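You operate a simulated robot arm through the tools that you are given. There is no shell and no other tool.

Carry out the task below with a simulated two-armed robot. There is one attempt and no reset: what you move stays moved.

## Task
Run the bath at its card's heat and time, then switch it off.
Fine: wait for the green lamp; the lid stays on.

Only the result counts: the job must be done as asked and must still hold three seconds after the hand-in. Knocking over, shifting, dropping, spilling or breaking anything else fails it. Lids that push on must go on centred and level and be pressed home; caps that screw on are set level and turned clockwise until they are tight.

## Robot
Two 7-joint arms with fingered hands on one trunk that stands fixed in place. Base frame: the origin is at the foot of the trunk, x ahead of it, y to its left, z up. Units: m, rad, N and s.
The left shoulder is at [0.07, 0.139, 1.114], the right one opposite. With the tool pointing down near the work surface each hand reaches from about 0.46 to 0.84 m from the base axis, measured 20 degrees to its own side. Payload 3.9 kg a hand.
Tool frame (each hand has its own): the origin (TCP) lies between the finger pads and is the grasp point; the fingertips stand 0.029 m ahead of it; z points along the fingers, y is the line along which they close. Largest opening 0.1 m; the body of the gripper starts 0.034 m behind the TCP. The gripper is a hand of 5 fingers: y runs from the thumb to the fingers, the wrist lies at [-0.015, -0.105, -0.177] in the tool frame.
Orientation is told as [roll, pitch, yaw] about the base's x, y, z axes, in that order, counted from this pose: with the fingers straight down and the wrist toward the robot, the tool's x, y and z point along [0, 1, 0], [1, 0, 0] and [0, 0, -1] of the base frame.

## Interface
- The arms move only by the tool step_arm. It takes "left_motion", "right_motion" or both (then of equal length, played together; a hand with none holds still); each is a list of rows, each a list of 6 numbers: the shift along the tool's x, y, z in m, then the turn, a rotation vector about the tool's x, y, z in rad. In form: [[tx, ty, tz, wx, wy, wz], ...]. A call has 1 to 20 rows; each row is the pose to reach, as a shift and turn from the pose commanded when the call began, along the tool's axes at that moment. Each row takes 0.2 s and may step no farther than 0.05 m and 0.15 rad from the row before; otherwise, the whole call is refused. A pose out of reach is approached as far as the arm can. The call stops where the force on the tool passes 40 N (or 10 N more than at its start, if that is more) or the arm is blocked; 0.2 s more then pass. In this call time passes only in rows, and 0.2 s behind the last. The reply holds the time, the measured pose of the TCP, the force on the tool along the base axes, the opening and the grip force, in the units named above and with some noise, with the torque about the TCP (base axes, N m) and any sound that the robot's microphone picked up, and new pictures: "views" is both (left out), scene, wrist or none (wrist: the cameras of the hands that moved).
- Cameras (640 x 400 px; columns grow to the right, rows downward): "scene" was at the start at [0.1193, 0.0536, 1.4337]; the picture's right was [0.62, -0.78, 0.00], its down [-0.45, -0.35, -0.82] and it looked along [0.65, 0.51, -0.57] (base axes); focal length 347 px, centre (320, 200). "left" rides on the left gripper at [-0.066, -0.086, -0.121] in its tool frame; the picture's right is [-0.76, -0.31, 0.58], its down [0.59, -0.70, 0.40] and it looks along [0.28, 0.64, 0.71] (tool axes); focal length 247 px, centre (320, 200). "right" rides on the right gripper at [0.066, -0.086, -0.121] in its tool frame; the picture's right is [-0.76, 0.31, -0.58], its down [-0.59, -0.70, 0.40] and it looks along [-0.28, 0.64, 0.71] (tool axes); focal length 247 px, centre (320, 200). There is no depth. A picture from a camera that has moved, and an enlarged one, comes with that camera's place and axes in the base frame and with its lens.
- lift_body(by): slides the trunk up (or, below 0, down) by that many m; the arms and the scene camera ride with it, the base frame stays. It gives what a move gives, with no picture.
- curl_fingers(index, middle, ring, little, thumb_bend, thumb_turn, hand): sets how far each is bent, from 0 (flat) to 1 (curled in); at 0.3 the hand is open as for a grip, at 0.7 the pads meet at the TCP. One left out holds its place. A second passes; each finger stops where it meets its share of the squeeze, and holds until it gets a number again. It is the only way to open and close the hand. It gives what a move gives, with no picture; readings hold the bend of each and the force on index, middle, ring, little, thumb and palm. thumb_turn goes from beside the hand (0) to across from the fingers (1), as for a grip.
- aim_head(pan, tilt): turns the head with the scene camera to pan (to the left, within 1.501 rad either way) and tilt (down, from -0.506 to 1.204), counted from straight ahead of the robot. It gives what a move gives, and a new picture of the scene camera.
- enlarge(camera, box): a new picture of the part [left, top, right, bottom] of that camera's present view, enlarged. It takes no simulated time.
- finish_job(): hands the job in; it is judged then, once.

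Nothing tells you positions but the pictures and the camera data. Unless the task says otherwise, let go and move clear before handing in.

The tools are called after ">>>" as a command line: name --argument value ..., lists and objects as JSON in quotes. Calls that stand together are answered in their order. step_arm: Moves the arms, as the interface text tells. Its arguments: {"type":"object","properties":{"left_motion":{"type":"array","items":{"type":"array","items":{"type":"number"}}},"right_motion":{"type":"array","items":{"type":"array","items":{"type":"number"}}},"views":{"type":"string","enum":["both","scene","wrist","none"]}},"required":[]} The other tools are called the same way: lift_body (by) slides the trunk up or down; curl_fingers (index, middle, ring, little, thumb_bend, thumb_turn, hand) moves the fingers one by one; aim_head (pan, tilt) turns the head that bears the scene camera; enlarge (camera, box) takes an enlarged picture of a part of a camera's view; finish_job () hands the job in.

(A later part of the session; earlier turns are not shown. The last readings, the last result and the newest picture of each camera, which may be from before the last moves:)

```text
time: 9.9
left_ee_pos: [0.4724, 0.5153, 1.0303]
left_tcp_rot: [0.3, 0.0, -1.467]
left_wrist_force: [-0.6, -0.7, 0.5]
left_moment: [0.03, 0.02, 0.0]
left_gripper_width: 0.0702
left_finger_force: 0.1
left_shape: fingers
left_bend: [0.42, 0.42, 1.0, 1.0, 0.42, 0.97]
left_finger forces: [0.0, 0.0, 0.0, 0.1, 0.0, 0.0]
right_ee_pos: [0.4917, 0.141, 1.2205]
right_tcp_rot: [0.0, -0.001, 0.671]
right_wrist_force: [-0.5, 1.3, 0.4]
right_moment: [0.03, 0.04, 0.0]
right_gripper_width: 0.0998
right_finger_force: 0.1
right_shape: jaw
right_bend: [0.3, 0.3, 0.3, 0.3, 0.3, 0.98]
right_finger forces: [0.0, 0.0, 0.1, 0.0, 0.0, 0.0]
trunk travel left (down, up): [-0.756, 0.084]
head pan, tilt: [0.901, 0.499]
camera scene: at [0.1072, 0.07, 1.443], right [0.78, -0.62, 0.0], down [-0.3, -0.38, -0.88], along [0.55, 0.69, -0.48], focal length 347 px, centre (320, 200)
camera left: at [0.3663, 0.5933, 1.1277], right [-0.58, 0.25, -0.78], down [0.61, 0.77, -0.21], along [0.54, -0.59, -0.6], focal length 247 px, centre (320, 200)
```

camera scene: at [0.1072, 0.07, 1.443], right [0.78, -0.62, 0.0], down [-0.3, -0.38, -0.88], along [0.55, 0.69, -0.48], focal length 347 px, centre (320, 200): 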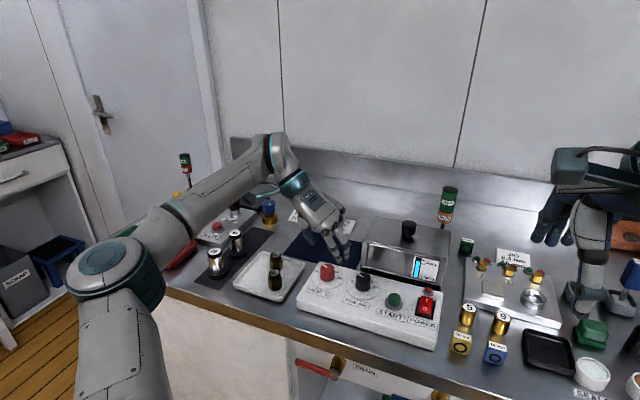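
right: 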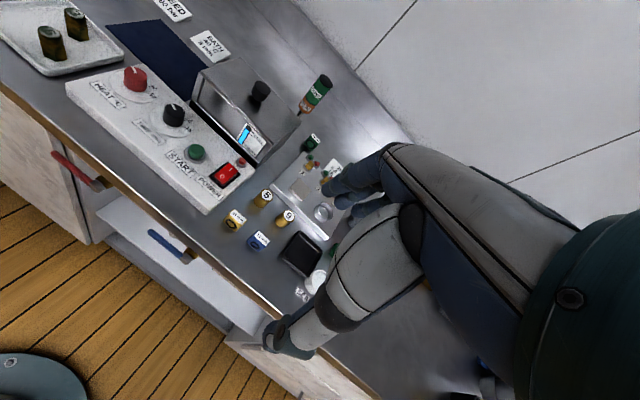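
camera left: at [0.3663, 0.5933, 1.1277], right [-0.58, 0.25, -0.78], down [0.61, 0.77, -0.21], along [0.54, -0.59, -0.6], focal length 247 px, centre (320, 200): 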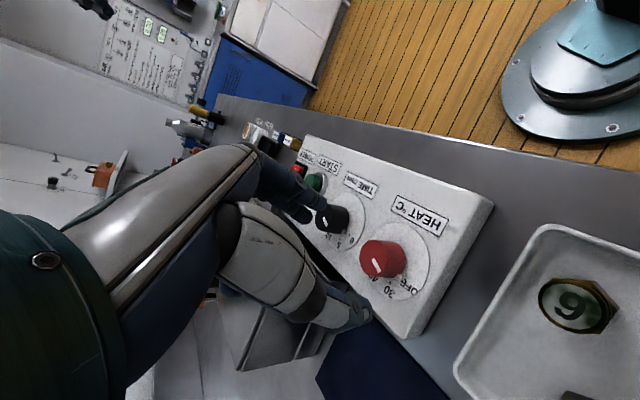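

The arm can make the whole turn. I'll swing back to the start angle and then go down over the HEAT knob.

>>> step_arm --left_motion '[[0.0001, 0.0011, 0.0, 0.0405, 0, -0.1309], [0.0003, 0.0022, 0.0001, 0.0807, 0, -0.2608], [0.0006, 0.0032, 0.0002, 0.1212, 0, -0.3917], [0.0011, 0.0042, 0.0003, 0.1616, 0, -0.5226], [0.0017, 0.0051, 0.0005, 0.2018, 0, -0.6525], [0.0024, 0.0058, 0.0008, 0.2423, 0, -0.7833]]' --views "none"

>>> step_arm --left_motion '[[-0.0048, 0.0011, 0.0195, 0, 0, 0], [-0.0103, 0.0011, 0.0372, 0, 0, 0]]' --views "both"

>>> enlarge --camera "scene" --box '[280, 200, 400, 320]'

>>> enlarge --camera "left" --box '[220, 120, 480, 340]'

```text
time: 11.3
left_ee_pos: [0.476, 0.5118, 1.0315]
left_tcp_rot: [0.302, -0.002, -0.643]
left_wrist_force: [-0.1, 0.1, -0.8]
left_moment: [0.0, 0.03, 0.01]
left_gripper_width: 0.0701
left_finger_force: 0.0
left_shape: fingers
left_bend: [0.42, 0.42, 1.0, 1.0, 0.42, 0.97]
left_finger forces: [0.0, 0.0, 0.0, 0.1, 0.0, 0.0]
right_ee_pos: [0.4903, 0.1412, 1.2199]
right_tcp_rot: [0.001, -0.001, 0.67]
right_wrist_force: [0.2, -0.2, -0.7]
right_moment: [-0.01, -0.02, -0.03]
right_gripper_width: 0.1
right_finger_force: 0.1
right_shape: jaw
right_bend: [0.3, 0.3, 0.3, 0.3, 0.3, 0.98]
right_finger forces: [0.0, 0.0, 0.0, 0.1, 0.0, 0.0]
trunk travel left (down, up): [-0.756, 0.084]
head pan, tilt: [0.901, 0.499]
```

```text
time: 11.9
left_ee_pos: [0.4782, 0.5138, 0.991]
left_tcp_rot: [0.3, 0.001, -0.647]
left_wrist_force: [-0.9, -0.8, 0.1]
left_moment: [-0.02, -0.02, 0.02]
left_gripper_width: 0.07
left_finger_force: 0.0
left_shape: fingers
left_bend: [0.42, 0.42, 1.0, 1.0, 0.42, 0.97]
left_finger forces: [0.1, 0.0, 0.0, 0.1, 0.1, 0.0]
right_ee_pos: [0.4907, 0.1411, 1.2197]
right_tcp_rot: [0.001, 0.001, 0.67]
right_wrist_force: [0.5, 0.3, 0.2]
right_moment: [0.0, 0.02, 0.0]
right_gripper_width: 0.0999
right_finger_force: 0.0
right_shape: jaw
right_bend: [0.3, 0.3, 0.3, 0.3, 0.3, 0.98]
right_finger forces: [0.1, 0.0, 0.0, 0.0, 0.0, 0.1]
trunk travel left (down, up): [-0.756, 0.084]
head pan, tilt: [0.901, 0.499]
camera scene: at [0.1067, 0.0704, 1.4431], right [0.78, -0.62, 0.0], down [-0.3, -0.38, -0.88], along [0.55, 0.69, -0.48], focal length 347 px, centre (320, 200)
camera left: at [0.3504, 0.4875, 1.0887], right [-0.58, -0.26, -0.78], down [-0.15, 0.97, -0.21], along [0.8, 0.0, -0.6], focal length 247 px, centre (320, 200)
```

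scene: 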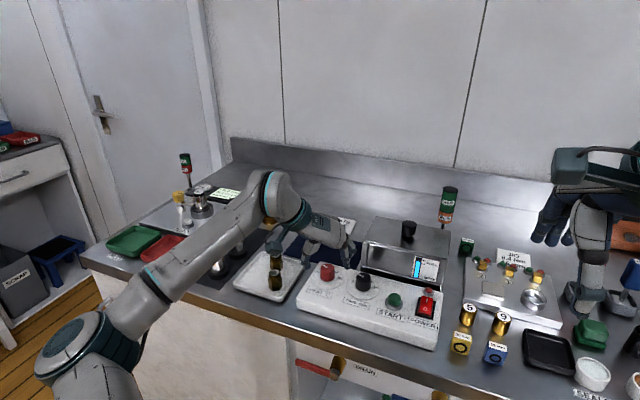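
left: 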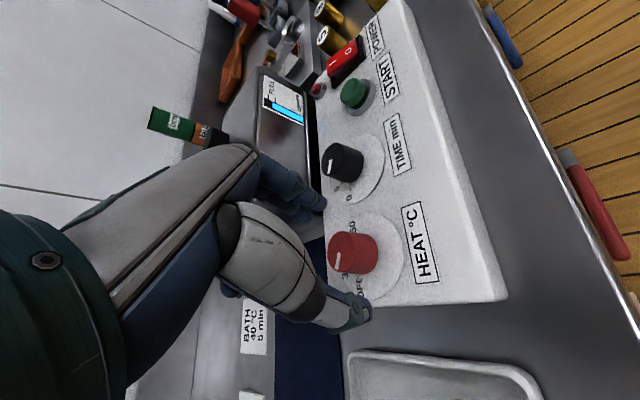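

```text
3.33 times, centred on (340, 260) of scene
camera zoom: at [0.1067, 0.0704, 1.4431], right [0.78, -0.62, 0.0], down [-0.3, -0.38, -0.88], along [0.55, 0.69, -0.48], focal length 1156 px, centre (253, 0)
```

zoom: 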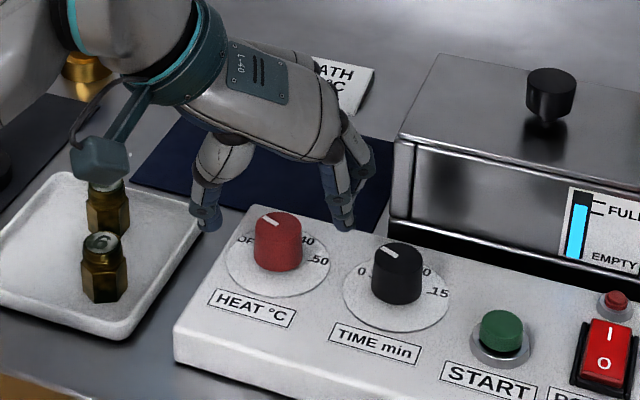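

```text
1.82 times, centred on (350, 230) of left
camera zoom: at [0.3504, 0.4875, 1.0887], right [-0.58, -0.26, -0.78], down [-0.15, 0.97, -0.21], along [0.8, 0.0, -0.6], focal length 449 px, centre (266, 146)
```

zoom: 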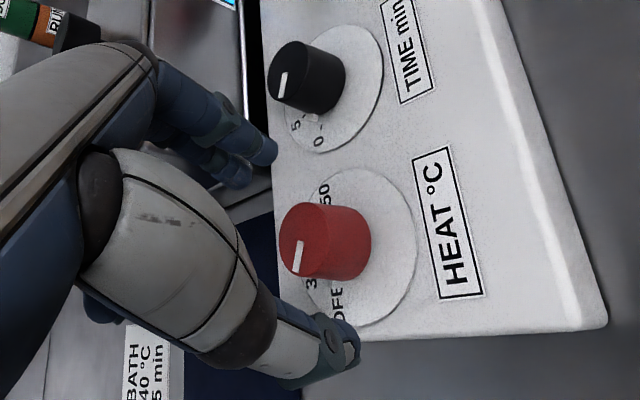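

Thumb and fingers straddle the HEAT knob evenly. I'll go down the last 23 mm to grip height.

>>> step_arm --left_motion '[[-0.0034, 0, 0.011, 0, 0, 0], [-0.0068, 0, 0.022, 0, 0, 0]]' --views "both"

>>> enlarge --camera "scene" --box '[280, 210, 400, 310]'

>>> enlarge --camera "left" --box '[220, 120, 480, 340]'

>>> enlarge --camera "right" --box '[60, 0, 260, 140]'

```text
time: 12.6
left_ee_pos: [0.477, 0.5119, 0.9681]
left_tcp_rot: [0.299, -0.001, -0.648]
left_wrist_force: [-0.9, -0.5, -0.7]
left_moment: [0.01, 0.02, -0.02]
left_gripper_width: 0.07
left_finger_force: 0.0
left_shape: fingers
left_bend: [0.42, 0.42, 1.0, 1.0, 0.42, 0.97]
left_finger forces: [0.0, 0.0, 0.0, 0.1, 0.1, 0.0]
right_ee_pos: [0.491, 0.1408, 1.2196]
right_tcp_rot: [0.0, 0.001, 0.67]
right_wrist_force: [-0.4, 1.1, 0.1]
right_moment: [-0.01, 0.01, 0.0]
right_gripper_width: 0.0998
right_finger_force: 0.0
right_shape: jaw
right_bend: [0.3, 0.3, 0.3, 0.3, 0.3, 0.98]
right_finger forces: [0.1, 0.1, 0.0, 0.0, 0.0, 0.1]
trunk travel left (down, up): [-0.756, 0.084]
head pan, tilt: [0.901, 0.499]
camera scene: at [0.1067, 0.0703, 1.4431], right [0.78, -0.62, 0.0], down [-0.3, -0.38, -0.88], along [0.55, 0.69, -0.48], focal length 347 px, centre (320, 200)
camera left: at [0.3495, 0.4865, 1.0651], right [-0.58, -0.26, -0.78], down [-0.15, 0.97, -0.21], along [0.8, 0.0, -0.6], focal length 247 px, centre (320, 200)
```

scene: 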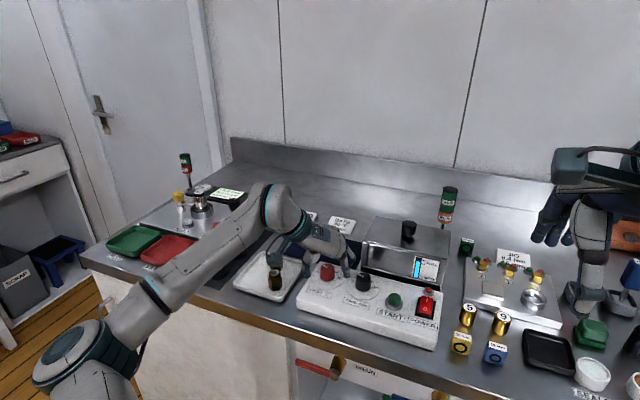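
left: 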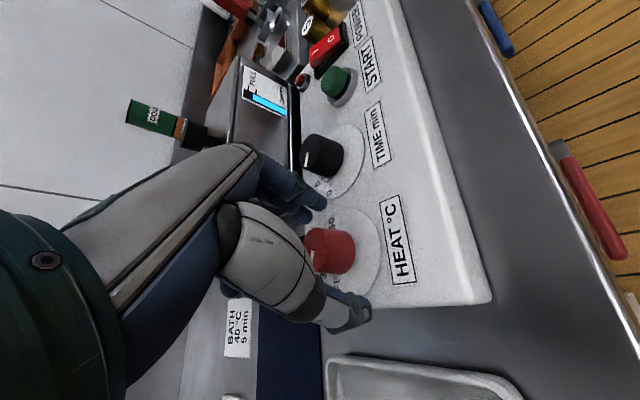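

```text
4.00 times, centred on (340, 260) of scene
camera zoom: at [0.1067, 0.0703, 1.4431], right [0.78, -0.62, 0.0], down [-0.3, -0.38, -0.88], along [0.55, 0.69, -0.48], focal length 1387 px, centre (240, -40)
```

zoom: 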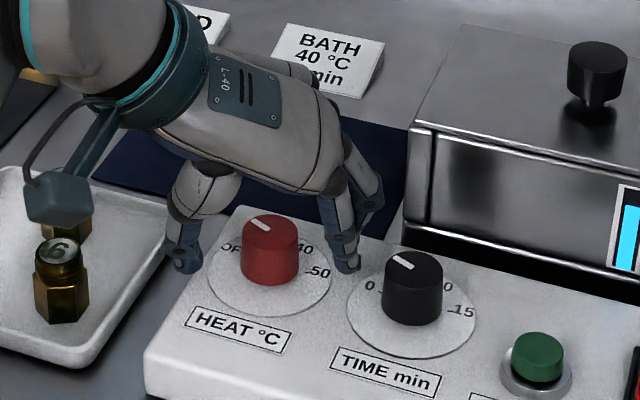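

```text
1.82 times, centred on (350, 230) of left
camera zoom: at [0.3495, 0.4865, 1.0651], right [-0.58, -0.26, -0.78], down [-0.15, 0.97, -0.21], along [0.8, 0.0, -0.6], focal length 449 px, centre (266, 146)
```

zoom: 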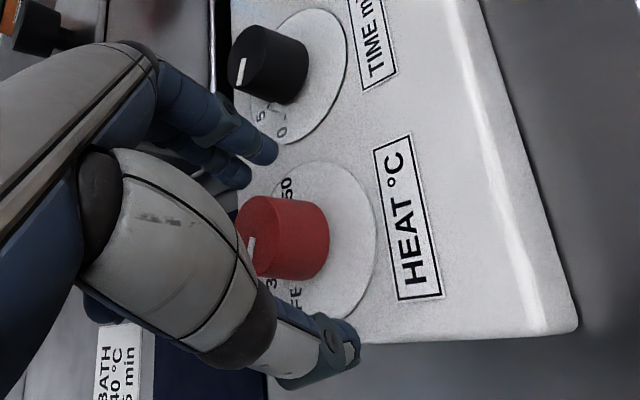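

```text
2.86 times, centred on (160, 70) of right
camera zoom: at [0.3832, 0.1385, 1.3403], right [0.71, -0.4, 0.58], down [-0.19, -0.9, -0.4], along [0.68, 0.18, -0.71], focal length 706 px, centre (777, 571)
```

zoom: 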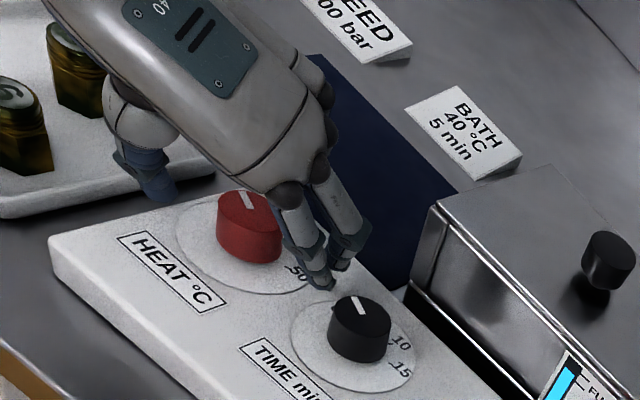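

The hand is seated around the HEAT knob with clear space on both sides. I'll close index, middle and thumb on it.

>>> curl_fingers --hand "left" --index 0.54 --middle 0.54 --thumb_bend 0.54

>>> enlarge --camera "scene" --box '[290, 230, 386, 290]'

>>> enlarge --camera "right" --box '[80, 30, 200, 105]'

```text
time: 13.6
left_ee_pos: [0.4774, 0.5126, 0.9671]
left_tcp_rot: [0.299, 0.0, -0.647]
left_wrist_force: [0.1, -1.3, 0.4]
left_moment: [-0.02, 0.02, 0.03]
left_gripper_width: 0.0407
left_finger_force: 0.1
left_shape: fingers
left_bend: [0.54, 0.54, 1.0, 1.0, 0.54, 0.98]
left_finger forces: [0.0, 0.0, 0.0, 0.1, 0.0, 0.1]
right_ee_pos: [0.4913, 0.1409, 1.2201]
right_tcp_rot: [-0.001, 0.0, 0.671]
right_wrist_force: [-0.5, -0.3, 0.1]
right_moment: [0.02, 0.01, 0.03]
right_gripper_width: 0.0997
right_finger_force: 0.0
right_shape: jaw
right_bend: [0.3, 0.3, 0.3, 0.3, 0.3, 0.98]
right_finger forces: [0.1, 0.1, 0.0, 0.0, 0.0, 0.0]
trunk travel left (down, up): [-0.756, 0.084]
head pan, tilt: [0.901, 0.499]
```

```text
6.67 times, centred on (338, 260) of scene
camera zoom: at [0.1066, 0.0702, 1.4431], right [0.78, -0.62, 0.0], down [-0.3, -0.38, -0.88], along [0.55, 0.69, -0.48], focal length 2311 px, centre (200, -200)
```

zoom: 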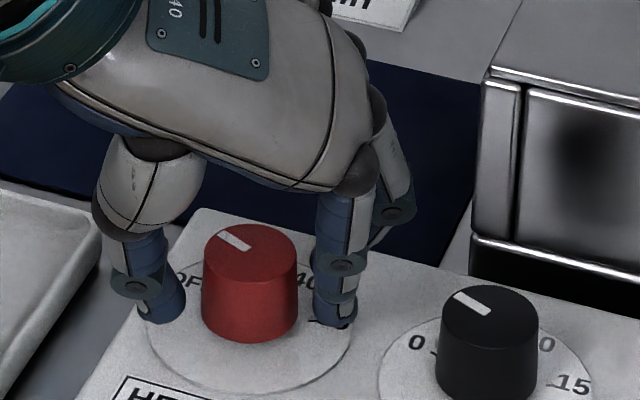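

```text
5.33 times, centred on (140, 68) of right
camera zoom: at [0.3832, 0.1385, 1.3403], right [0.71, -0.4, 0.58], down [-0.19, -0.9, -0.4], along [0.68, 0.18, -0.71], focal length 1317 px, centre (1280, 907)
```

zoom: 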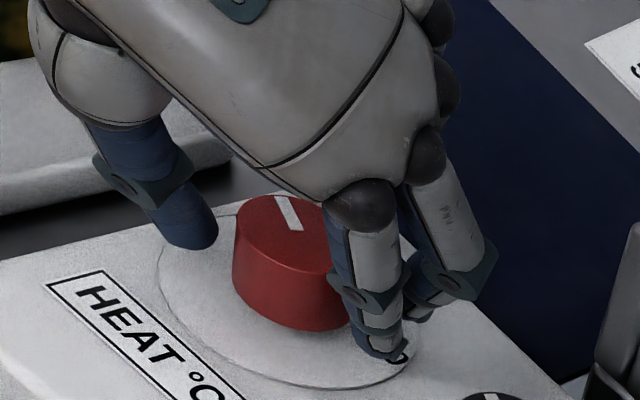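

The knob sits centred between the thumb and the fingers. I'll close on it now.

>>> curl_fingers --hand "left" --index 0.66 --middle 0.66 --thumb_bend 0.66

>>> enlarge --camera "scene" --box '[290, 230, 386, 290]'

>>> enlarge --camera "right" --box '[80, 30, 200, 105]'

```text
time: 14.6
left_ee_pos: [0.477, 0.5134, 0.9686]
left_tcp_rot: [0.301, 0.001, -0.647]
left_wrist_force: [2.5, -1.9, 0.1]
left_moment: [-0.03, -0.01, -0.02]
left_gripper_width: 0.0248
left_finger_force: 5.2
left_shape: fingers
left_bend: [0.61, 0.63, 1.0, 1.0, 0.62, 0.99]
left_finger forces: [4.1, 2.9, 0.1, 0.0, 4.7, 0.1]
right_ee_pos: [0.4922, 0.1401, 1.22]
right_tcp_rot: [-0.001, 0.003, 0.671]
right_wrist_force: [1.1, -0.2, -1.0]
right_moment: [0.0, 0.0, -0.01]
right_gripper_width: 0.0997
right_finger_force: 0.1
right_shape: jaw
right_bend: [0.3, 0.3, 0.3, 0.3, 0.3, 0.98]
right_finger forces: [0.0, 0.0, 0.0, 0.0, 0.0, 0.1]
trunk travel left (down, up): [-0.756, 0.084]
head pan, tilt: [0.901, 0.499]
```

```text
6.67 times, centred on (338, 260) of scene
camera zoom: at [0.1071, 0.0698, 1.4431], right [0.78, -0.62, 0.0], down [-0.3, -0.37, -0.88], along [0.55, 0.69, -0.48], focal length 2311 px, centre (200, -200)
```

zoom: 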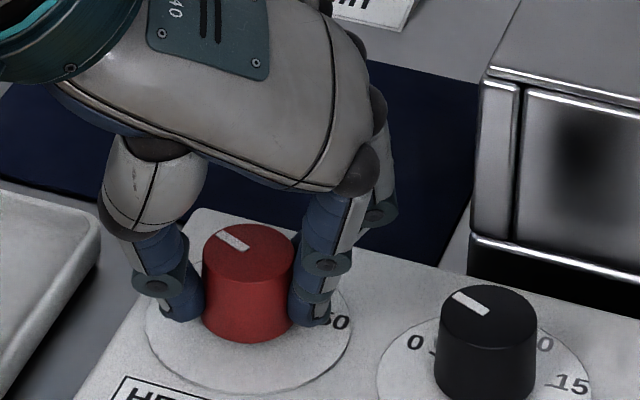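

```text
5.33 times, centred on (140, 68) of right
camera zoom: at [0.3836, 0.1381, 1.3402], right [0.71, -0.4, 0.58], down [-0.19, -0.9, -0.4], along [0.68, 0.18, -0.71], focal length 1317 px, centre (1280, 907)
```

zoom: 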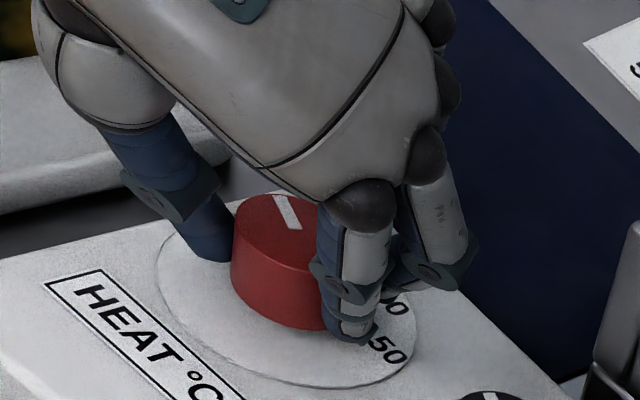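

Index, middle and thumb hold the knob with about 4 N each. I'll turn it clockwise in a first portion and check that the pointer follows.

>>> step_arm --left_motion '[[0.0001, -0.0011, 0.0, -0.0405, 0, 0.1309], [0.0003, -0.0022, 0.0001, -0.0807, 0, 0.2608], [0.0006, -0.0032, 0.0002, -0.1212, 0, 0.3917]]' --views "none"

>>> enlarge --camera "scene" --box '[290, 230, 386, 290]'

>>> enlarge --camera "right" --box '[80, 30, 200, 105]'

```text
time: 15.3
left_ee_pos: [0.4762, 0.5148, 0.9684]
left_tcp_rot: [0.301, 0.0, -1.059]
left_wrist_force: [1.8, -1.9, 0.1]
left_moment: [-0.03, -0.04, 0.0]
left_gripper_width: 0.0245
left_finger_force: 6.0
left_shape: fingers
left_bend: [0.61, 0.63, 1.0, 1.0, 0.63, 0.99]
left_finger forces: [4.2, 2.9, 0.0, 0.0, 4.6, 0.0]
right_ee_pos: [0.4916, 0.1411, 1.2193]
right_tcp_rot: [-0.001, 0.001, 0.67]
right_wrist_force: [0.2, 0.4, 1.3]
right_moment: [-0.02, -0.02, 0.01]
right_gripper_width: 0.0998
right_finger_force: 0.1
right_shape: jaw
right_bend: [0.3, 0.3, 0.3, 0.3, 0.3, 0.98]
right_finger forces: [0.0, 0.0, 0.0, 0.1, 0.0, 0.0]
trunk travel left (down, up): [-0.756, 0.084]
head pan, tilt: [0.901, 0.499]
```

```text
6.67 times, centred on (338, 260) of scene
camera zoom: at [0.1071, 0.0696, 1.443], right [0.78, -0.62, 0.0], down [-0.3, -0.37, -0.88], along [0.55, 0.69, -0.48], focal length 2311 px, centre (200, -200)
```

zoom: 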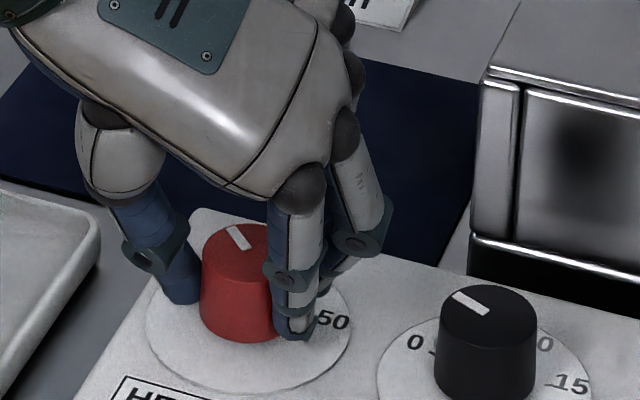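

```text
5.33 times, centred on (140, 68) of right
camera zoom: at [0.3837, 0.138, 1.3402], right [0.71, -0.4, 0.58], down [-0.19, -0.9, -0.4], along [0.68, 0.18, -0.71], focal length 1317 px, centre (1280, 907)
```

zoom: 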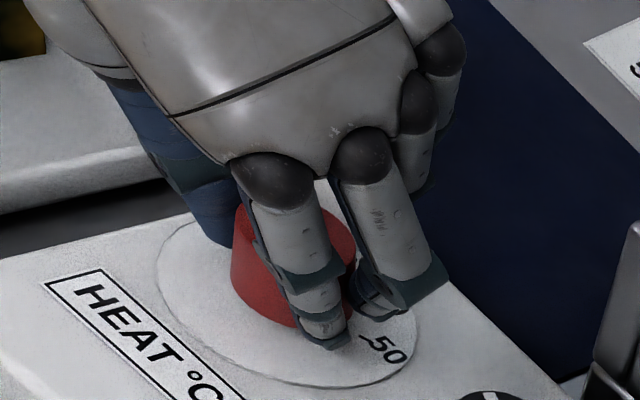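

The pointer follows the hand. I'll continue the turn by another 0.55 rad.

>>> step_arm --left_motion '[[0.0001, -0.0011, 0.0, -0.0405, 0, 0.1309], [0.0003, -0.0022, 0.0001, -0.0807, 0, 0.2608], [0.0006, -0.0032, 0.0002, -0.1212, 0, 0.3917], [0.0011, -0.0042, 0.0003, -0.1616, 0, 0.5226]]' --views "scene"

>>> enlarge --camera "scene" --box '[290, 230, 386, 290]'

>>> enlarge --camera "right" --box '[80, 30, 200, 105]'

```text
time: 16.4
left_ee_pos: [0.4746, 0.5195, 0.9692]
left_tcp_rot: [0.299, 0.002, -1.605]
left_wrist_force: [1.0, -2.0, -0.8]
left_moment: [-0.01, -0.03, 0.01]
left_gripper_width: 0.0244
left_finger_force: 6.1
left_shape: fingers
left_bend: [0.61, 0.63, 1.0, 1.0, 0.62, 0.99]
left_finger forces: [4.3, 3.0, 0.0, 0.0, 4.5, 0.0]
right_ee_pos: [0.4921, 0.1409, 1.2203]
right_tcp_rot: [-0.001, 0.0, 0.671]
right_wrist_force: [0.3, -0.6, -0.2]
right_moment: [0.04, -0.05, -0.02]
right_gripper_width: 0.0996
right_finger_force: 0.1
right_shape: jaw
right_bend: [0.3, 0.3, 0.3, 0.3, 0.3, 0.98]
right_finger forces: [0.0, 0.1, 0.0, 0.0, 0.0, 0.1]
trunk travel left (down, up): [-0.756, 0.084]
head pan, tilt: [0.901, 0.499]
camera scene: at [0.1072, 0.0692, 1.4431], right [0.78, -0.62, 0.0], down [-0.3, -0.37, -0.88], along [0.55, 0.69, -0.48], focal length 347 px, centre (320, 200)
```

scene: 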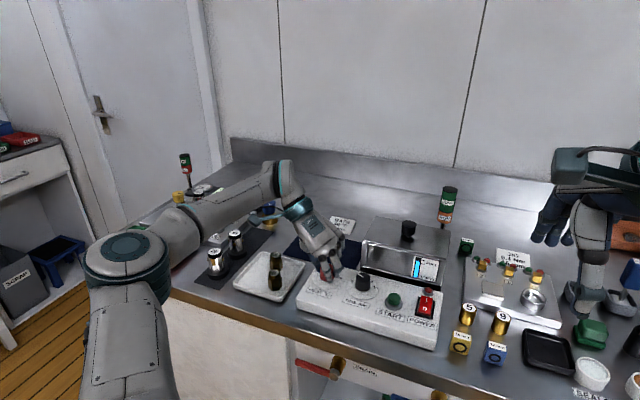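

```text
6.67 times, centred on (338, 260) of scene
camera zoom: at [0.1072, 0.0692, 1.4431], right [0.78, -0.62, 0.0], down [-0.3, -0.37, -0.88], along [0.55, 0.69, -0.48], focal length 2311 px, centre (200, -200)
```

zoom: 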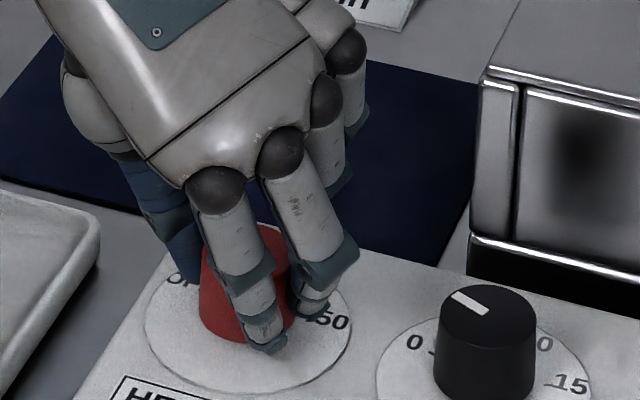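

```text
5.33 times, centred on (140, 68) of right
camera zoom: at [0.3837, 0.1376, 1.3402], right [0.71, -0.4, 0.58], down [-0.19, -0.9, -0.4], along [0.68, 0.18, -0.71], focal length 1317 px, centre (1280, 907)
```

zoom: 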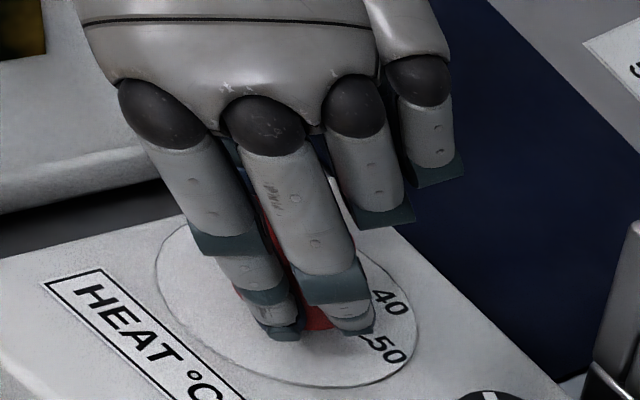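

The knob has now turned about 55°. I'll open, swing the hand back around the knob, and take a second grip for the rest.

>>> curl_fingers --hand "left" --index 0.5 --middle 0.5 --thumb_bend 0.5

>>> step_arm --left_motion '[[0.0001, 0.0011, 0.0, 0.0405, 0, -0.1309], [0.0003, 0.0022, 0.0001, 0.0807, 0, -0.2608], [0.0006, 0.0032, 0.0002, 0.1212, 0, -0.3917], [0.0011, 0.0042, 0.0003, 0.1616, 0, -0.5226], [0.0017, 0.0051, 0.0005, 0.2018, 0, -0.6525], [0.0024, 0.0058, 0.0008, 0.2423, 0, -0.7833]]' --views "scene"

>>> enlarge --camera "scene" --box '[290, 230, 386, 290]'

>>> enlarge --camera "right" --box '[80, 30, 200, 105]'

```text
time: 17.4
left_ee_pos: [0.4746, 0.5194, 0.9688]
left_tcp_rot: [0.3, -0.001, -1.604]
left_wrist_force: [-1.3, 0.4, 0.3]
left_moment: [0.06, 0.01, 0.01]
left_gripper_width: 0.0497
left_finger_force: 0.1
left_shape: fingers
left_bend: [0.5, 0.5, 1.0, 1.0, 0.5, 0.98]
left_finger forces: [0.0, 0.0, 0.1, 0.0, 0.0, 0.0]
right_ee_pos: [0.4908, 0.1422, 1.2202]
right_tcp_rot: [0.0, 0.001, 0.671]
right_wrist_force: [-0.4, 0.6, 0.9]
right_moment: [-0.03, -0.01, -0.01]
right_gripper_width: 0.0999
right_finger_force: 0.1
right_shape: jaw
right_bend: [0.3, 0.3, 0.3, 0.3, 0.3, 0.98]
right_finger forces: [0.0, 0.0, 0.0, 0.1, 0.1, 0.0]
trunk travel left (down, up): [-0.756, 0.084]
head pan, tilt: [0.901, 0.499]
```

```text
time: 18.8
left_ee_pos: [0.4758, 0.5141, 0.9688]
left_tcp_rot: [0.301, -0.002, -0.781]
left_wrist_force: [0.0, -0.6, 0.3]
left_moment: [0.0, -0.01, 0.0]
left_gripper_width: 0.0497
left_finger_force: 0.0
left_shape: fingers
left_bend: [0.5, 0.5, 1.0, 1.0, 0.5, 0.98]
left_finger forces: [0.0, 0.0, 0.1, 0.1, 0.1, 0.1]
right_ee_pos: [0.4896, 0.1416, 1.2202]
right_tcp_rot: [-0.002, 0.001, 0.67]
right_wrist_force: [0.1, -0.5, 0.1]
right_moment: [-0.01, -0.01, 0.04]
right_gripper_width: 0.0996
right_finger_force: 0.1
right_shape: jaw
right_bend: [0.3, 0.3, 0.3, 0.3, 0.3, 0.98]
right_finger forces: [0.0, 0.1, 0.0, 0.0, 0.0, 0.1]
trunk travel left (down, up): [-0.756, 0.084]
head pan, tilt: [0.901, 0.499]
camera scene: at [0.1063, 0.0701, 1.4431], right [0.78, -0.62, 0.0], down [-0.3, -0.38, -0.88], along [0.55, 0.69, -0.48], focal length 347 px, centre (320, 200)
```

scene: 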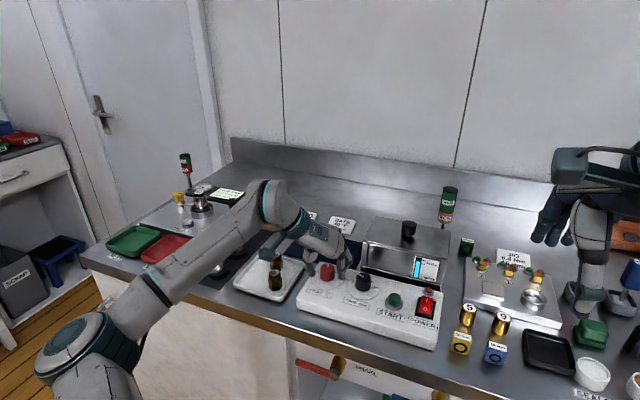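

```text
6.67 times, centred on (338, 260) of scene
camera zoom: at [0.1063, 0.0701, 1.4431], right [0.78, -0.62, 0.0], down [-0.3, -0.38, -0.88], along [0.55, 0.69, -0.48], focal length 2311 px, centre (200, -200)
```

zoom: 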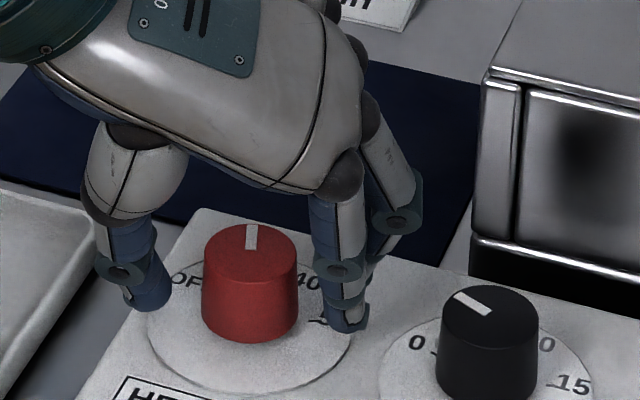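

```text
5.33 times, centred on (140, 68) of right
camera zoom: at [0.3829, 0.1384, 1.3404], right [0.71, -0.4, 0.58], down [-0.18, -0.9, -0.4], along [0.68, 0.18, -0.71], focal length 1317 px, centre (1280, 907)
```

zoom: 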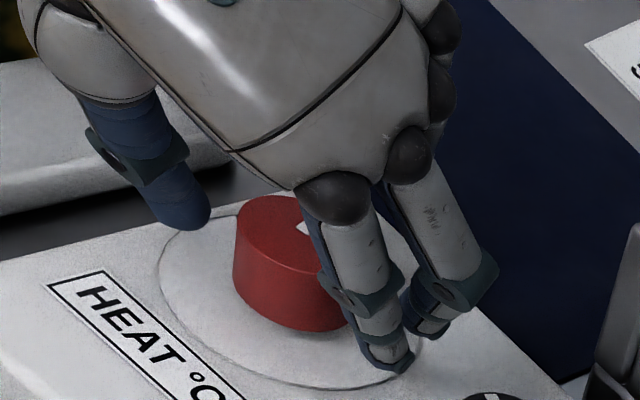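

The pointer now stands at the 30 mark (about −22°), so about 47° more is needed. I'll grip again and turn 0.82 rad.

>>> curl_fingers --hand "left" --index 0.68 --middle 0.68 --thumb_bend 0.68

>>> step_arm --left_motion '[[0.0001, -0.0011, 0.0, -0.0405, 0, 0.1309], [0.0003, -0.0022, 0.0001, -0.0807, 0, 0.2608], [0.0006, -0.0032, 0.0002, -0.1212, 0, 0.3917], [0.0011, -0.0042, 0.0003, -0.1616, 0, 0.5226], [0.0017, -0.0051, 0.0005, -0.2018, 0, 0.6525], [0.0024, -0.0058, 0.0008, -0.2423, 0, 0.7833]]' --views "none"

>>> enlarge --camera "scene" --box '[290, 230, 386, 290]'

```text
time: 19.8
left_ee_pos: [0.4775, 0.5129, 0.9686]
left_tcp_rot: [0.3, 0.0, -0.785]
left_wrist_force: [2.8, -2.6, 1.5]
left_moment: [-0.04, -0.04, -0.01]
left_gripper_width: 0.025
left_finger_force: 8.8
left_shape: fingers
left_bend: [0.61, 0.63, 1.0, 1.0, 0.63, 0.99]
left_finger forces: [6.4, 4.2, 0.1, 0.0, 6.1, 0.0]
right_ee_pos: [0.4902, 0.14, 1.2193]
right_tcp_rot: [0.001, 0.001, 0.67]
right_wrist_force: [-0.5, -0.9, -0.8]
right_moment: [0.01, 0.0, 0.0]
right_gripper_width: 0.1
right_finger_force: 0.1
right_shape: jaw
right_bend: [0.3, 0.3, 0.3, 0.3, 0.3, 0.98]
right_finger forces: [0.0, 0.1, 0.0, 0.0, 0.0, 0.0]
trunk travel left (down, up): [-0.756, 0.084]
head pan, tilt: [0.901, 0.499]
```

```text
time: 21.1
left_ee_pos: [0.4756, 0.5188, 0.9689]
left_tcp_rot: [0.301, 0.0, -1.606]
left_wrist_force: [-0.2, -5.0, -1.2]
left_moment: [-0.03, -0.01, 0.02]
left_gripper_width: 0.0244
left_finger_force: 8.2
left_shape: fingers
left_bend: [0.61, 0.64, 1.0, 1.0, 0.63, 0.99]
left_finger forces: [6.6, 3.9, 0.1, 0.1, 5.8, 0.1]
right_ee_pos: [0.4912, 0.1403, 1.2207]
right_tcp_rot: [0.001, -0.001, 0.67]
right_wrist_force: [0.6, 0.5, -0.2]
right_moment: [-0.01, -0.01, 0.0]
right_gripper_width: 0.0998
right_finger_force: 0.1
right_shape: jaw
right_bend: [0.3, 0.3, 0.3, 0.3, 0.3, 0.98]
right_finger forces: [0.1, 0.0, 0.0, 0.1, 0.0, 0.0]
trunk travel left (down, up): [-0.756, 0.084]
head pan, tilt: [0.901, 0.499]
```

```text
6.67 times, centred on (338, 260) of scene
camera zoom: at [0.1071, 0.0689, 1.4431], right [0.78, -0.62, 0.0], down [-0.3, -0.37, -0.88], along [0.55, 0.69, -0.48], focal length 2311 px, centre (200, -200)
```

zoom: 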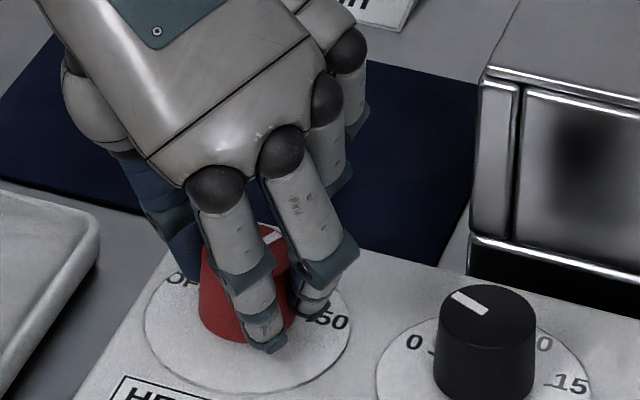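

The white pointer has swung to the right side. I'll open the fingers and swing back to read it.

>>> curl_fingers --hand "left" --index 0.46 --middle 0.46 --thumb_bend 0.46

>>> step_arm --left_motion '[[0.0001, 0.0011, 0.0, 0.0405, 0, -0.1309], [0.0003, 0.0022, 0.0001, 0.0807, 0, -0.2608], [0.0006, 0.0032, 0.0002, 0.1212, 0, -0.3917], [0.0011, 0.0042, 0.0003, 0.1616, 0, -0.5226], [0.0017, 0.0051, 0.0005, 0.2018, 0, -0.6525], [0.0024, 0.0058, 0.0008, 0.2423, 0, -0.7833]]' --views "none"

>>> enlarge --camera "scene" --box '[302, 245, 350, 275]'

>>> enlarge --camera "left" --box '[220, 120, 480, 340]'

```text
time: 22.1
left_ee_pos: [0.4732, 0.5199, 0.9685]
left_tcp_rot: [0.3, -0.002, -1.606]
left_wrist_force: [0.5, -0.4, 0.5]
left_moment: [0.02, -0.02, 0.0]
left_gripper_width: 0.0597
left_finger_force: 0.0
left_shape: fingers
left_bend: [0.46, 0.46, 1.0, 1.0, 0.46, 0.98]
left_finger forces: [0.0, 0.1, 0.0, 0.0, 0.0, 0.0]
right_ee_pos: [0.4907, 0.1418, 1.221]
right_tcp_rot: [0.001, -0.001, 0.672]
right_wrist_force: [-0.3, 0.2, 0.7]
right_moment: [0.0, 0.02, -0.01]
right_gripper_width: 0.0997
right_finger_force: 0.2
right_shape: jaw
right_bend: [0.3, 0.3, 0.3, 0.3, 0.3, 0.98]
right_finger forces: [0.2, 0.1, 0.0, 0.0, 0.0, 0.0]
trunk travel left (down, up): [-0.756, 0.084]
head pan, tilt: [0.901, 0.499]
```

```text
time: 23.6
left_ee_pos: [0.4772, 0.5127, 0.9712]
left_tcp_rot: [0.301, -0.001, -0.783]
left_wrist_force: [0.1, -0.2, -0.6]
left_moment: [0.01, 0.02, -0.02]
left_gripper_width: 0.0597
left_finger_force: 0.1
left_shape: fingers
left_bend: [0.46, 0.46, 1.0, 1.0, 0.46, 0.98]
left_finger forces: [0.0, 0.0, 0.0, 0.0, 0.0, 0.0]
right_ee_pos: [0.4915, 0.1407, 1.2207]
right_tcp_rot: [0.001, -0.001, 0.67]
right_wrist_force: [-0.3, 0.9, 0.0]
right_moment: [-0.03, -0.02, 0.04]
right_gripper_width: 0.0997
right_finger_force: 0.1
right_shape: jaw
right_bend: [0.3, 0.3, 0.3, 0.3, 0.3, 0.98]
right_finger forces: [0.0, 0.0, 0.0, 0.1, 0.1, 0.1]
trunk travel left (down, up): [-0.756, 0.084]
head pan, tilt: [0.901, 0.499]
```

```text
13.33 times, centred on (326, 260) of scene
camera zoom: at [0.1063, 0.0701, 1.4431], right [0.78, -0.62, 0.0], down [-0.3, -0.38, -0.88], along [0.55, 0.69, -0.48], focal length 4623 px, centre (240, -600)
```

zoom: 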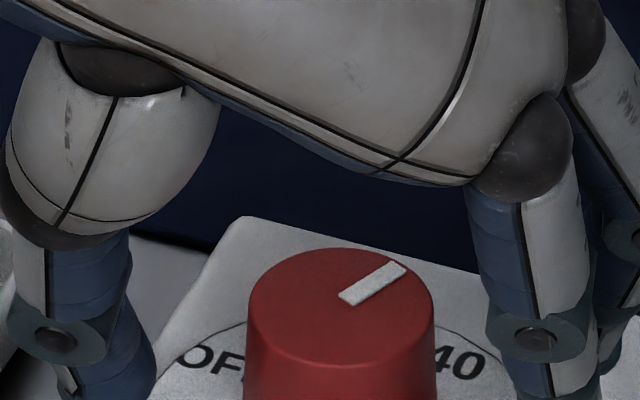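

```text
1.82 times, centred on (350, 230) of left
camera zoom: at [0.3463, 0.504, 1.0668], right [-0.61, -0.18, -0.78], down [-0.02, 0.98, -0.21], along [0.8, -0.11, -0.6], focal length 449 px, centre (266, 146)
```

zoom: 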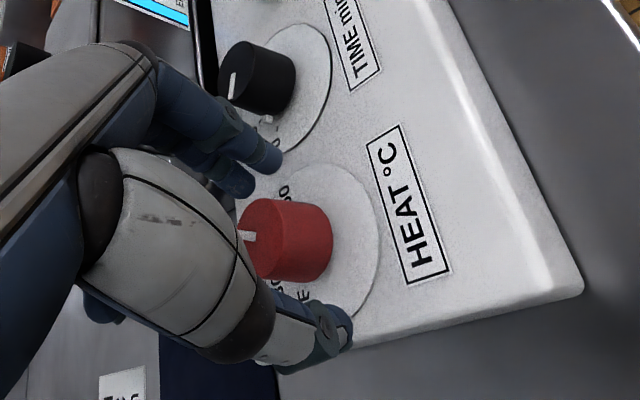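

HEAT's pointer now lies at +23°, right on the 40 mark. I'll raise the hand and carry it over the TIME knob, tilting a little more to keep clear of the bath wall.

>>> step_arm --left_motion '[[0.0104, 0, -0.0335, 0, 0, 0], [0.0207, 0, -0.0669, 0, 0, 0]]' --views "none"

>>> enlarge --camera "scene" --box '[290, 230, 386, 290]'

>>> step_arm --left_motion '[[-0.0112, 0.0377, -0.0035, -0.0099, 0.05, 0.032], [-0.0224, 0.0754, -0.0069, -0.0198, 0.1, 0.064]]' --views "both"

>>> enlarge --camera "scene" --box '[290, 200, 450, 300]'

>>> enlarge --camera "left" --box '[220, 100, 480, 320]'

```text
time: 24.1
left_ee_pos: [0.4758, 0.514, 1.0402]
left_tcp_rot: [0.301, -0.001, -0.784]
left_wrist_force: [0.1, 0.0, 1.1]
left_moment: [0.01, -0.01, 0.01]
left_gripper_width: 0.0597
left_finger_force: 0.1
left_shape: fingers
left_bend: [0.46, 0.46, 1.0, 1.0, 0.46, 0.98]
left_finger forces: [0.0, 0.1, 0.0, 0.1, 0.1, 0.0]
right_ee_pos: [0.4906, 0.1409, 1.221]
right_tcp_rot: [0.0, 0.001, 0.67]
right_wrist_force: [-1.1, 0.5, -0.6]
right_moment: [-0.03, -0.01, 0.01]
right_gripper_width: 0.1
right_finger_force: 0.1
right_shape: jaw
right_bend: [0.3, 0.3, 0.3, 0.3, 0.3, 0.98]
right_finger forces: [0.0, 0.1, 0.1, 0.0, 0.0, 0.1]
trunk travel left (down, up): [-0.756, 0.084]
head pan, tilt: [0.901, 0.499]
```

```text
6.67 times, centred on (338, 260) of scene
camera zoom: at [0.1064, 0.0697, 1.4431], right [0.78, -0.62, 0.0], down [-0.3, -0.37, -0.88], along [0.55, 0.69, -0.48], focal length 2311 px, centre (200, -200)
```

zoom: 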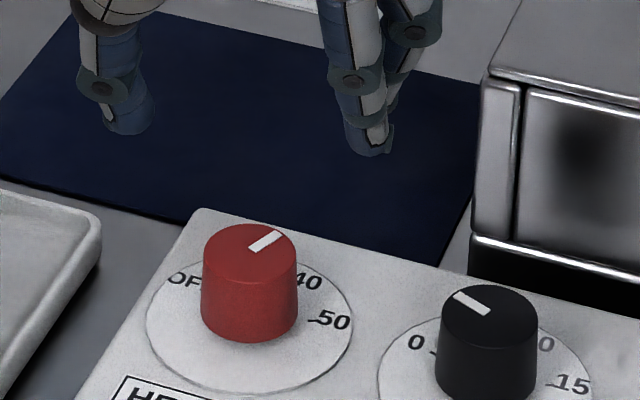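

```text
time: 24.8
left_ee_pos: [0.5151, 0.4419, 1.0396]
left_tcp_rot: [0.401, 0.003, -0.849]
left_wrist_force: [-0.2, 0.0, -1.2]
left_moment: [0.01, 0.0, -0.01]
left_gripper_width: 0.0599
left_finger_force: 0.0
left_shape: fingers
left_bend: [0.46, 0.46, 1.0, 1.0, 0.46, 0.98]
left_finger forces: [0.0, 0.0, 0.1, 0.0, 0.0, 0.0]
right_ee_pos: [0.4908, 0.14, 1.2205]
right_tcp_rot: [-0.001, -0.001, 0.67]
right_wrist_force: [-0.8, -0.3, 0.1]
right_moment: [-0.04, 0.01, 0.02]
right_gripper_width: 0.1
right_finger_force: 0.1
right_shape: jaw
right_bend: [0.3, 0.3, 0.3, 0.3, 0.3, 0.98]
right_finger forces: [0.0, 0.1, 0.0, 0.0, 0.0, 0.1]
trunk travel left (down, up): [-0.756, 0.084]
head pan, tilt: [0.901, 0.499]
camera scene: at [0.1071, 0.0692, 1.4431], right [0.78, -0.62, 0.0], down [-0.3, -0.37, -0.88], along [0.55, 0.69, -0.48], focal length 347 px, centre (320, 200)
camera left: at [0.3776, 0.4358, 1.1267], right [-0.56, -0.08, -0.83], down [0.06, 0.99, -0.13], along [0.83, -0.13, -0.55], focal length 247 px, centre (320, 200)
```

scene: 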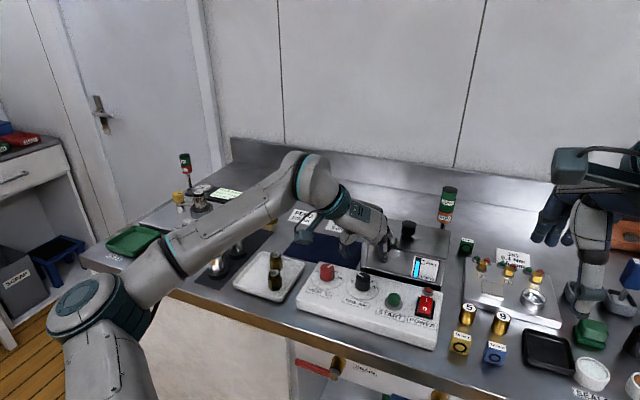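
left: 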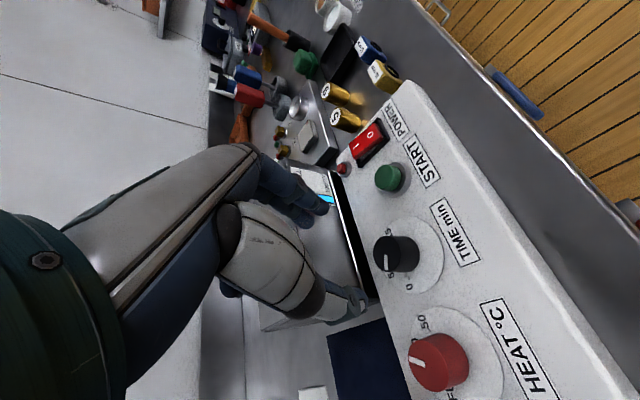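

```text
4.00 times, centred on (370, 250) of scene
camera zoom: at [0.1071, 0.0692, 1.4431], right [0.78, -0.62, 0.0], down [-0.3, -0.37, -0.88], along [0.55, 0.69, -0.48], focal length 1387 px, centre (120, 0)
```

zoom: 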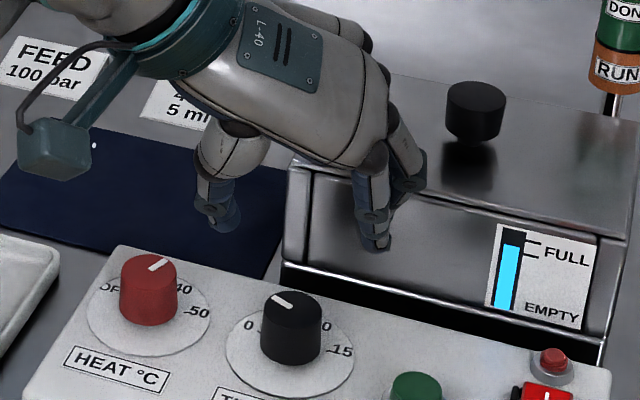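

```text
1.82 times, centred on (350, 210) of left
camera zoom: at [0.3776, 0.4358, 1.1267], right [-0.56, -0.08, -0.83], down [0.06, 0.99, -0.13], along [0.83, -0.13, -0.55], focal length 449 px, centre (266, 182)
```

zoom: 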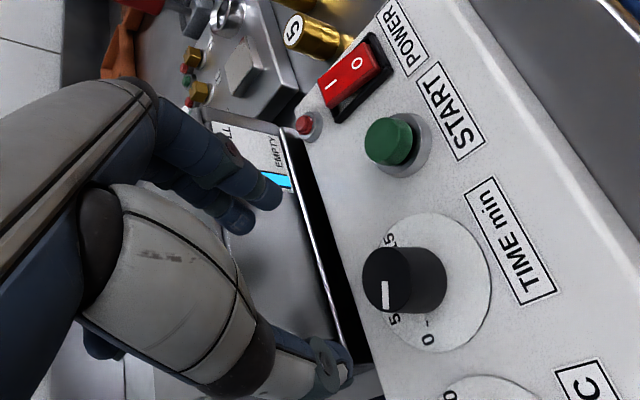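

HEAT reads 40. The hand is lined up above TIME; I'll rehearse the turn at this height and come back.

>>> step_arm --left_motion '[[0.0001, -0.0014, 0.0, -0.0533, 0, 0.1262], [0.0004, -0.0028, 0.0002, -0.1063, 0, 0.2515], [0.0008, -0.0042, 0.0003, -0.1597, 0, 0.3777], [0.0014, -0.0055, 0.0006, -0.213, 0, 0.5038], [0.0022, -0.0066, 0.0009, -0.266, 0, 0.6291], [0.0031, -0.0077, 0.0013, -0.3193, 0, 0.7553]]' --views "scene"

>>> enlarge --camera "scene" --box '[290, 200, 450, 300]'

>>> step_arm --left_motion '[[0.0001, 0.0014, 0.0, 0.0533, 0, -0.1262], [0.0004, 0.0028, 0.0002, 0.1063, 0, -0.2515], [0.0008, 0.0042, 0.0003, 0.1597, 0, -0.3777], [0.0014, 0.0055, 0.0006, 0.213, 0, -0.5038], [0.0022, 0.0066, 0.0009, 0.266, 0, -0.6291], [0.0031, 0.0077, 0.0013, 0.3193, 0, -0.7553]]' --views "none"

```text
time: 26.1
left_ee_pos: [0.5109, 0.4512, 1.0389]
left_tcp_rot: [0.398, 0.002, -1.672]
left_wrist_force: [0.1, -0.7, 1.0]
left_moment: [0.03, -0.01, 0.01]
left_gripper_width: 0.0597
left_finger_force: 0.2
left_shape: fingers
left_bend: [0.46, 0.46, 1.0, 1.0, 0.46, 0.98]
left_finger forces: [0.1, 0.1, 0.0, 0.0, 0.0, 0.0]
right_ee_pos: [0.4914, 0.1408, 1.2198]
right_tcp_rot: [-0.001, -0.002, 0.669]
right_wrist_force: [-0.4, 0.3, -0.5]
right_moment: [0.0, 0.03, 0.0]
right_gripper_width: 0.0996
right_finger_force: 0.2
right_shape: jaw
right_bend: [0.3, 0.3, 0.3, 0.3, 0.3, 0.98]
right_finger forces: [0.1, 0.0, 0.0, 0.1, 0.1, 0.0]
trunk travel left (down, up): [-0.756, 0.084]
head pan, tilt: [0.901, 0.499]
camera scene: at [0.1074, 0.0699, 1.443], right [0.78, -0.62, 0.0], down [-0.3, -0.37, -0.88], along [0.55, 0.69, -0.48], focal length 347 px, centre (320, 200)
```

scene: 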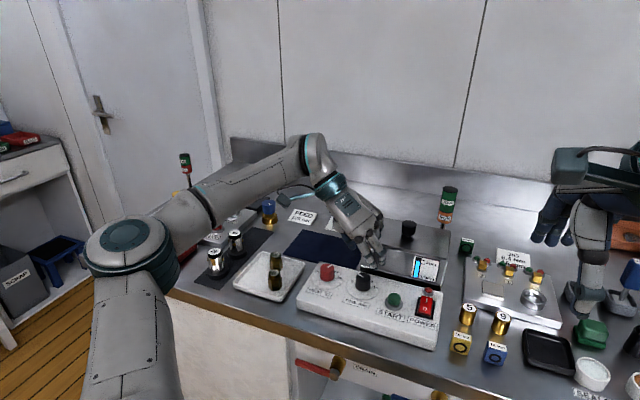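

```text
4.00 times, centred on (370, 250) of scene
camera zoom: at [0.1074, 0.0699, 1.443], right [0.78, -0.62, 0.0], down [-0.3, -0.37, -0.88], along [0.55, 0.69, -0.48], focal length 1387 px, centre (120, 0)
```

zoom: 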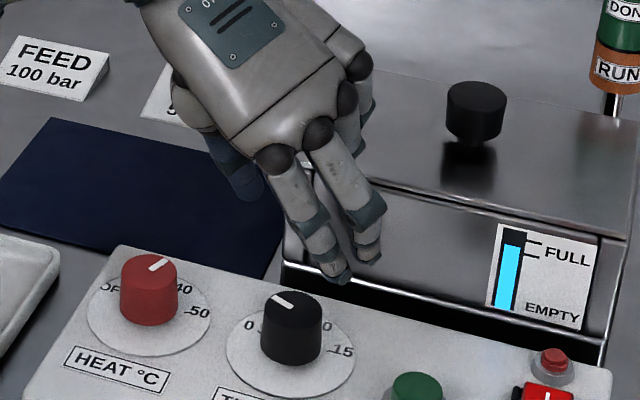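

```text
time: 27.6
left_ee_pos: [0.5129, 0.4424, 1.0391]
left_tcp_rot: [0.401, 0.001, -0.849]
left_wrist_force: [0.1, 0.2, -0.5]
left_moment: [0.0, 0.05, 0.01]
left_gripper_width: 0.0597
left_finger_force: 0.0
left_shape: fingers
left_bend: [0.46, 0.46, 1.0, 1.0, 0.46, 0.98]
left_finger forces: [0.1, 0.0, 0.0, 0.0, 0.1, 0.0]
right_ee_pos: [0.4903, 0.1426, 1.2207]
right_tcp_rot: [0.0, -0.001, 0.67]
right_wrist_force: [1.2, -0.5, -0.1]
right_moment: [-0.04, 0.0, -0.01]
right_gripper_width: 0.0996
right_finger_force: 0.0
right_shape: jaw
right_bend: [0.3, 0.3, 0.3, 0.3, 0.3, 0.98]
right_finger forces: [0.0, 0.1, 0.0, 0.1, 0.0, 0.1]
trunk travel left (down, up): [-0.756, 0.084]
head pan, tilt: [0.901, 0.499]
```

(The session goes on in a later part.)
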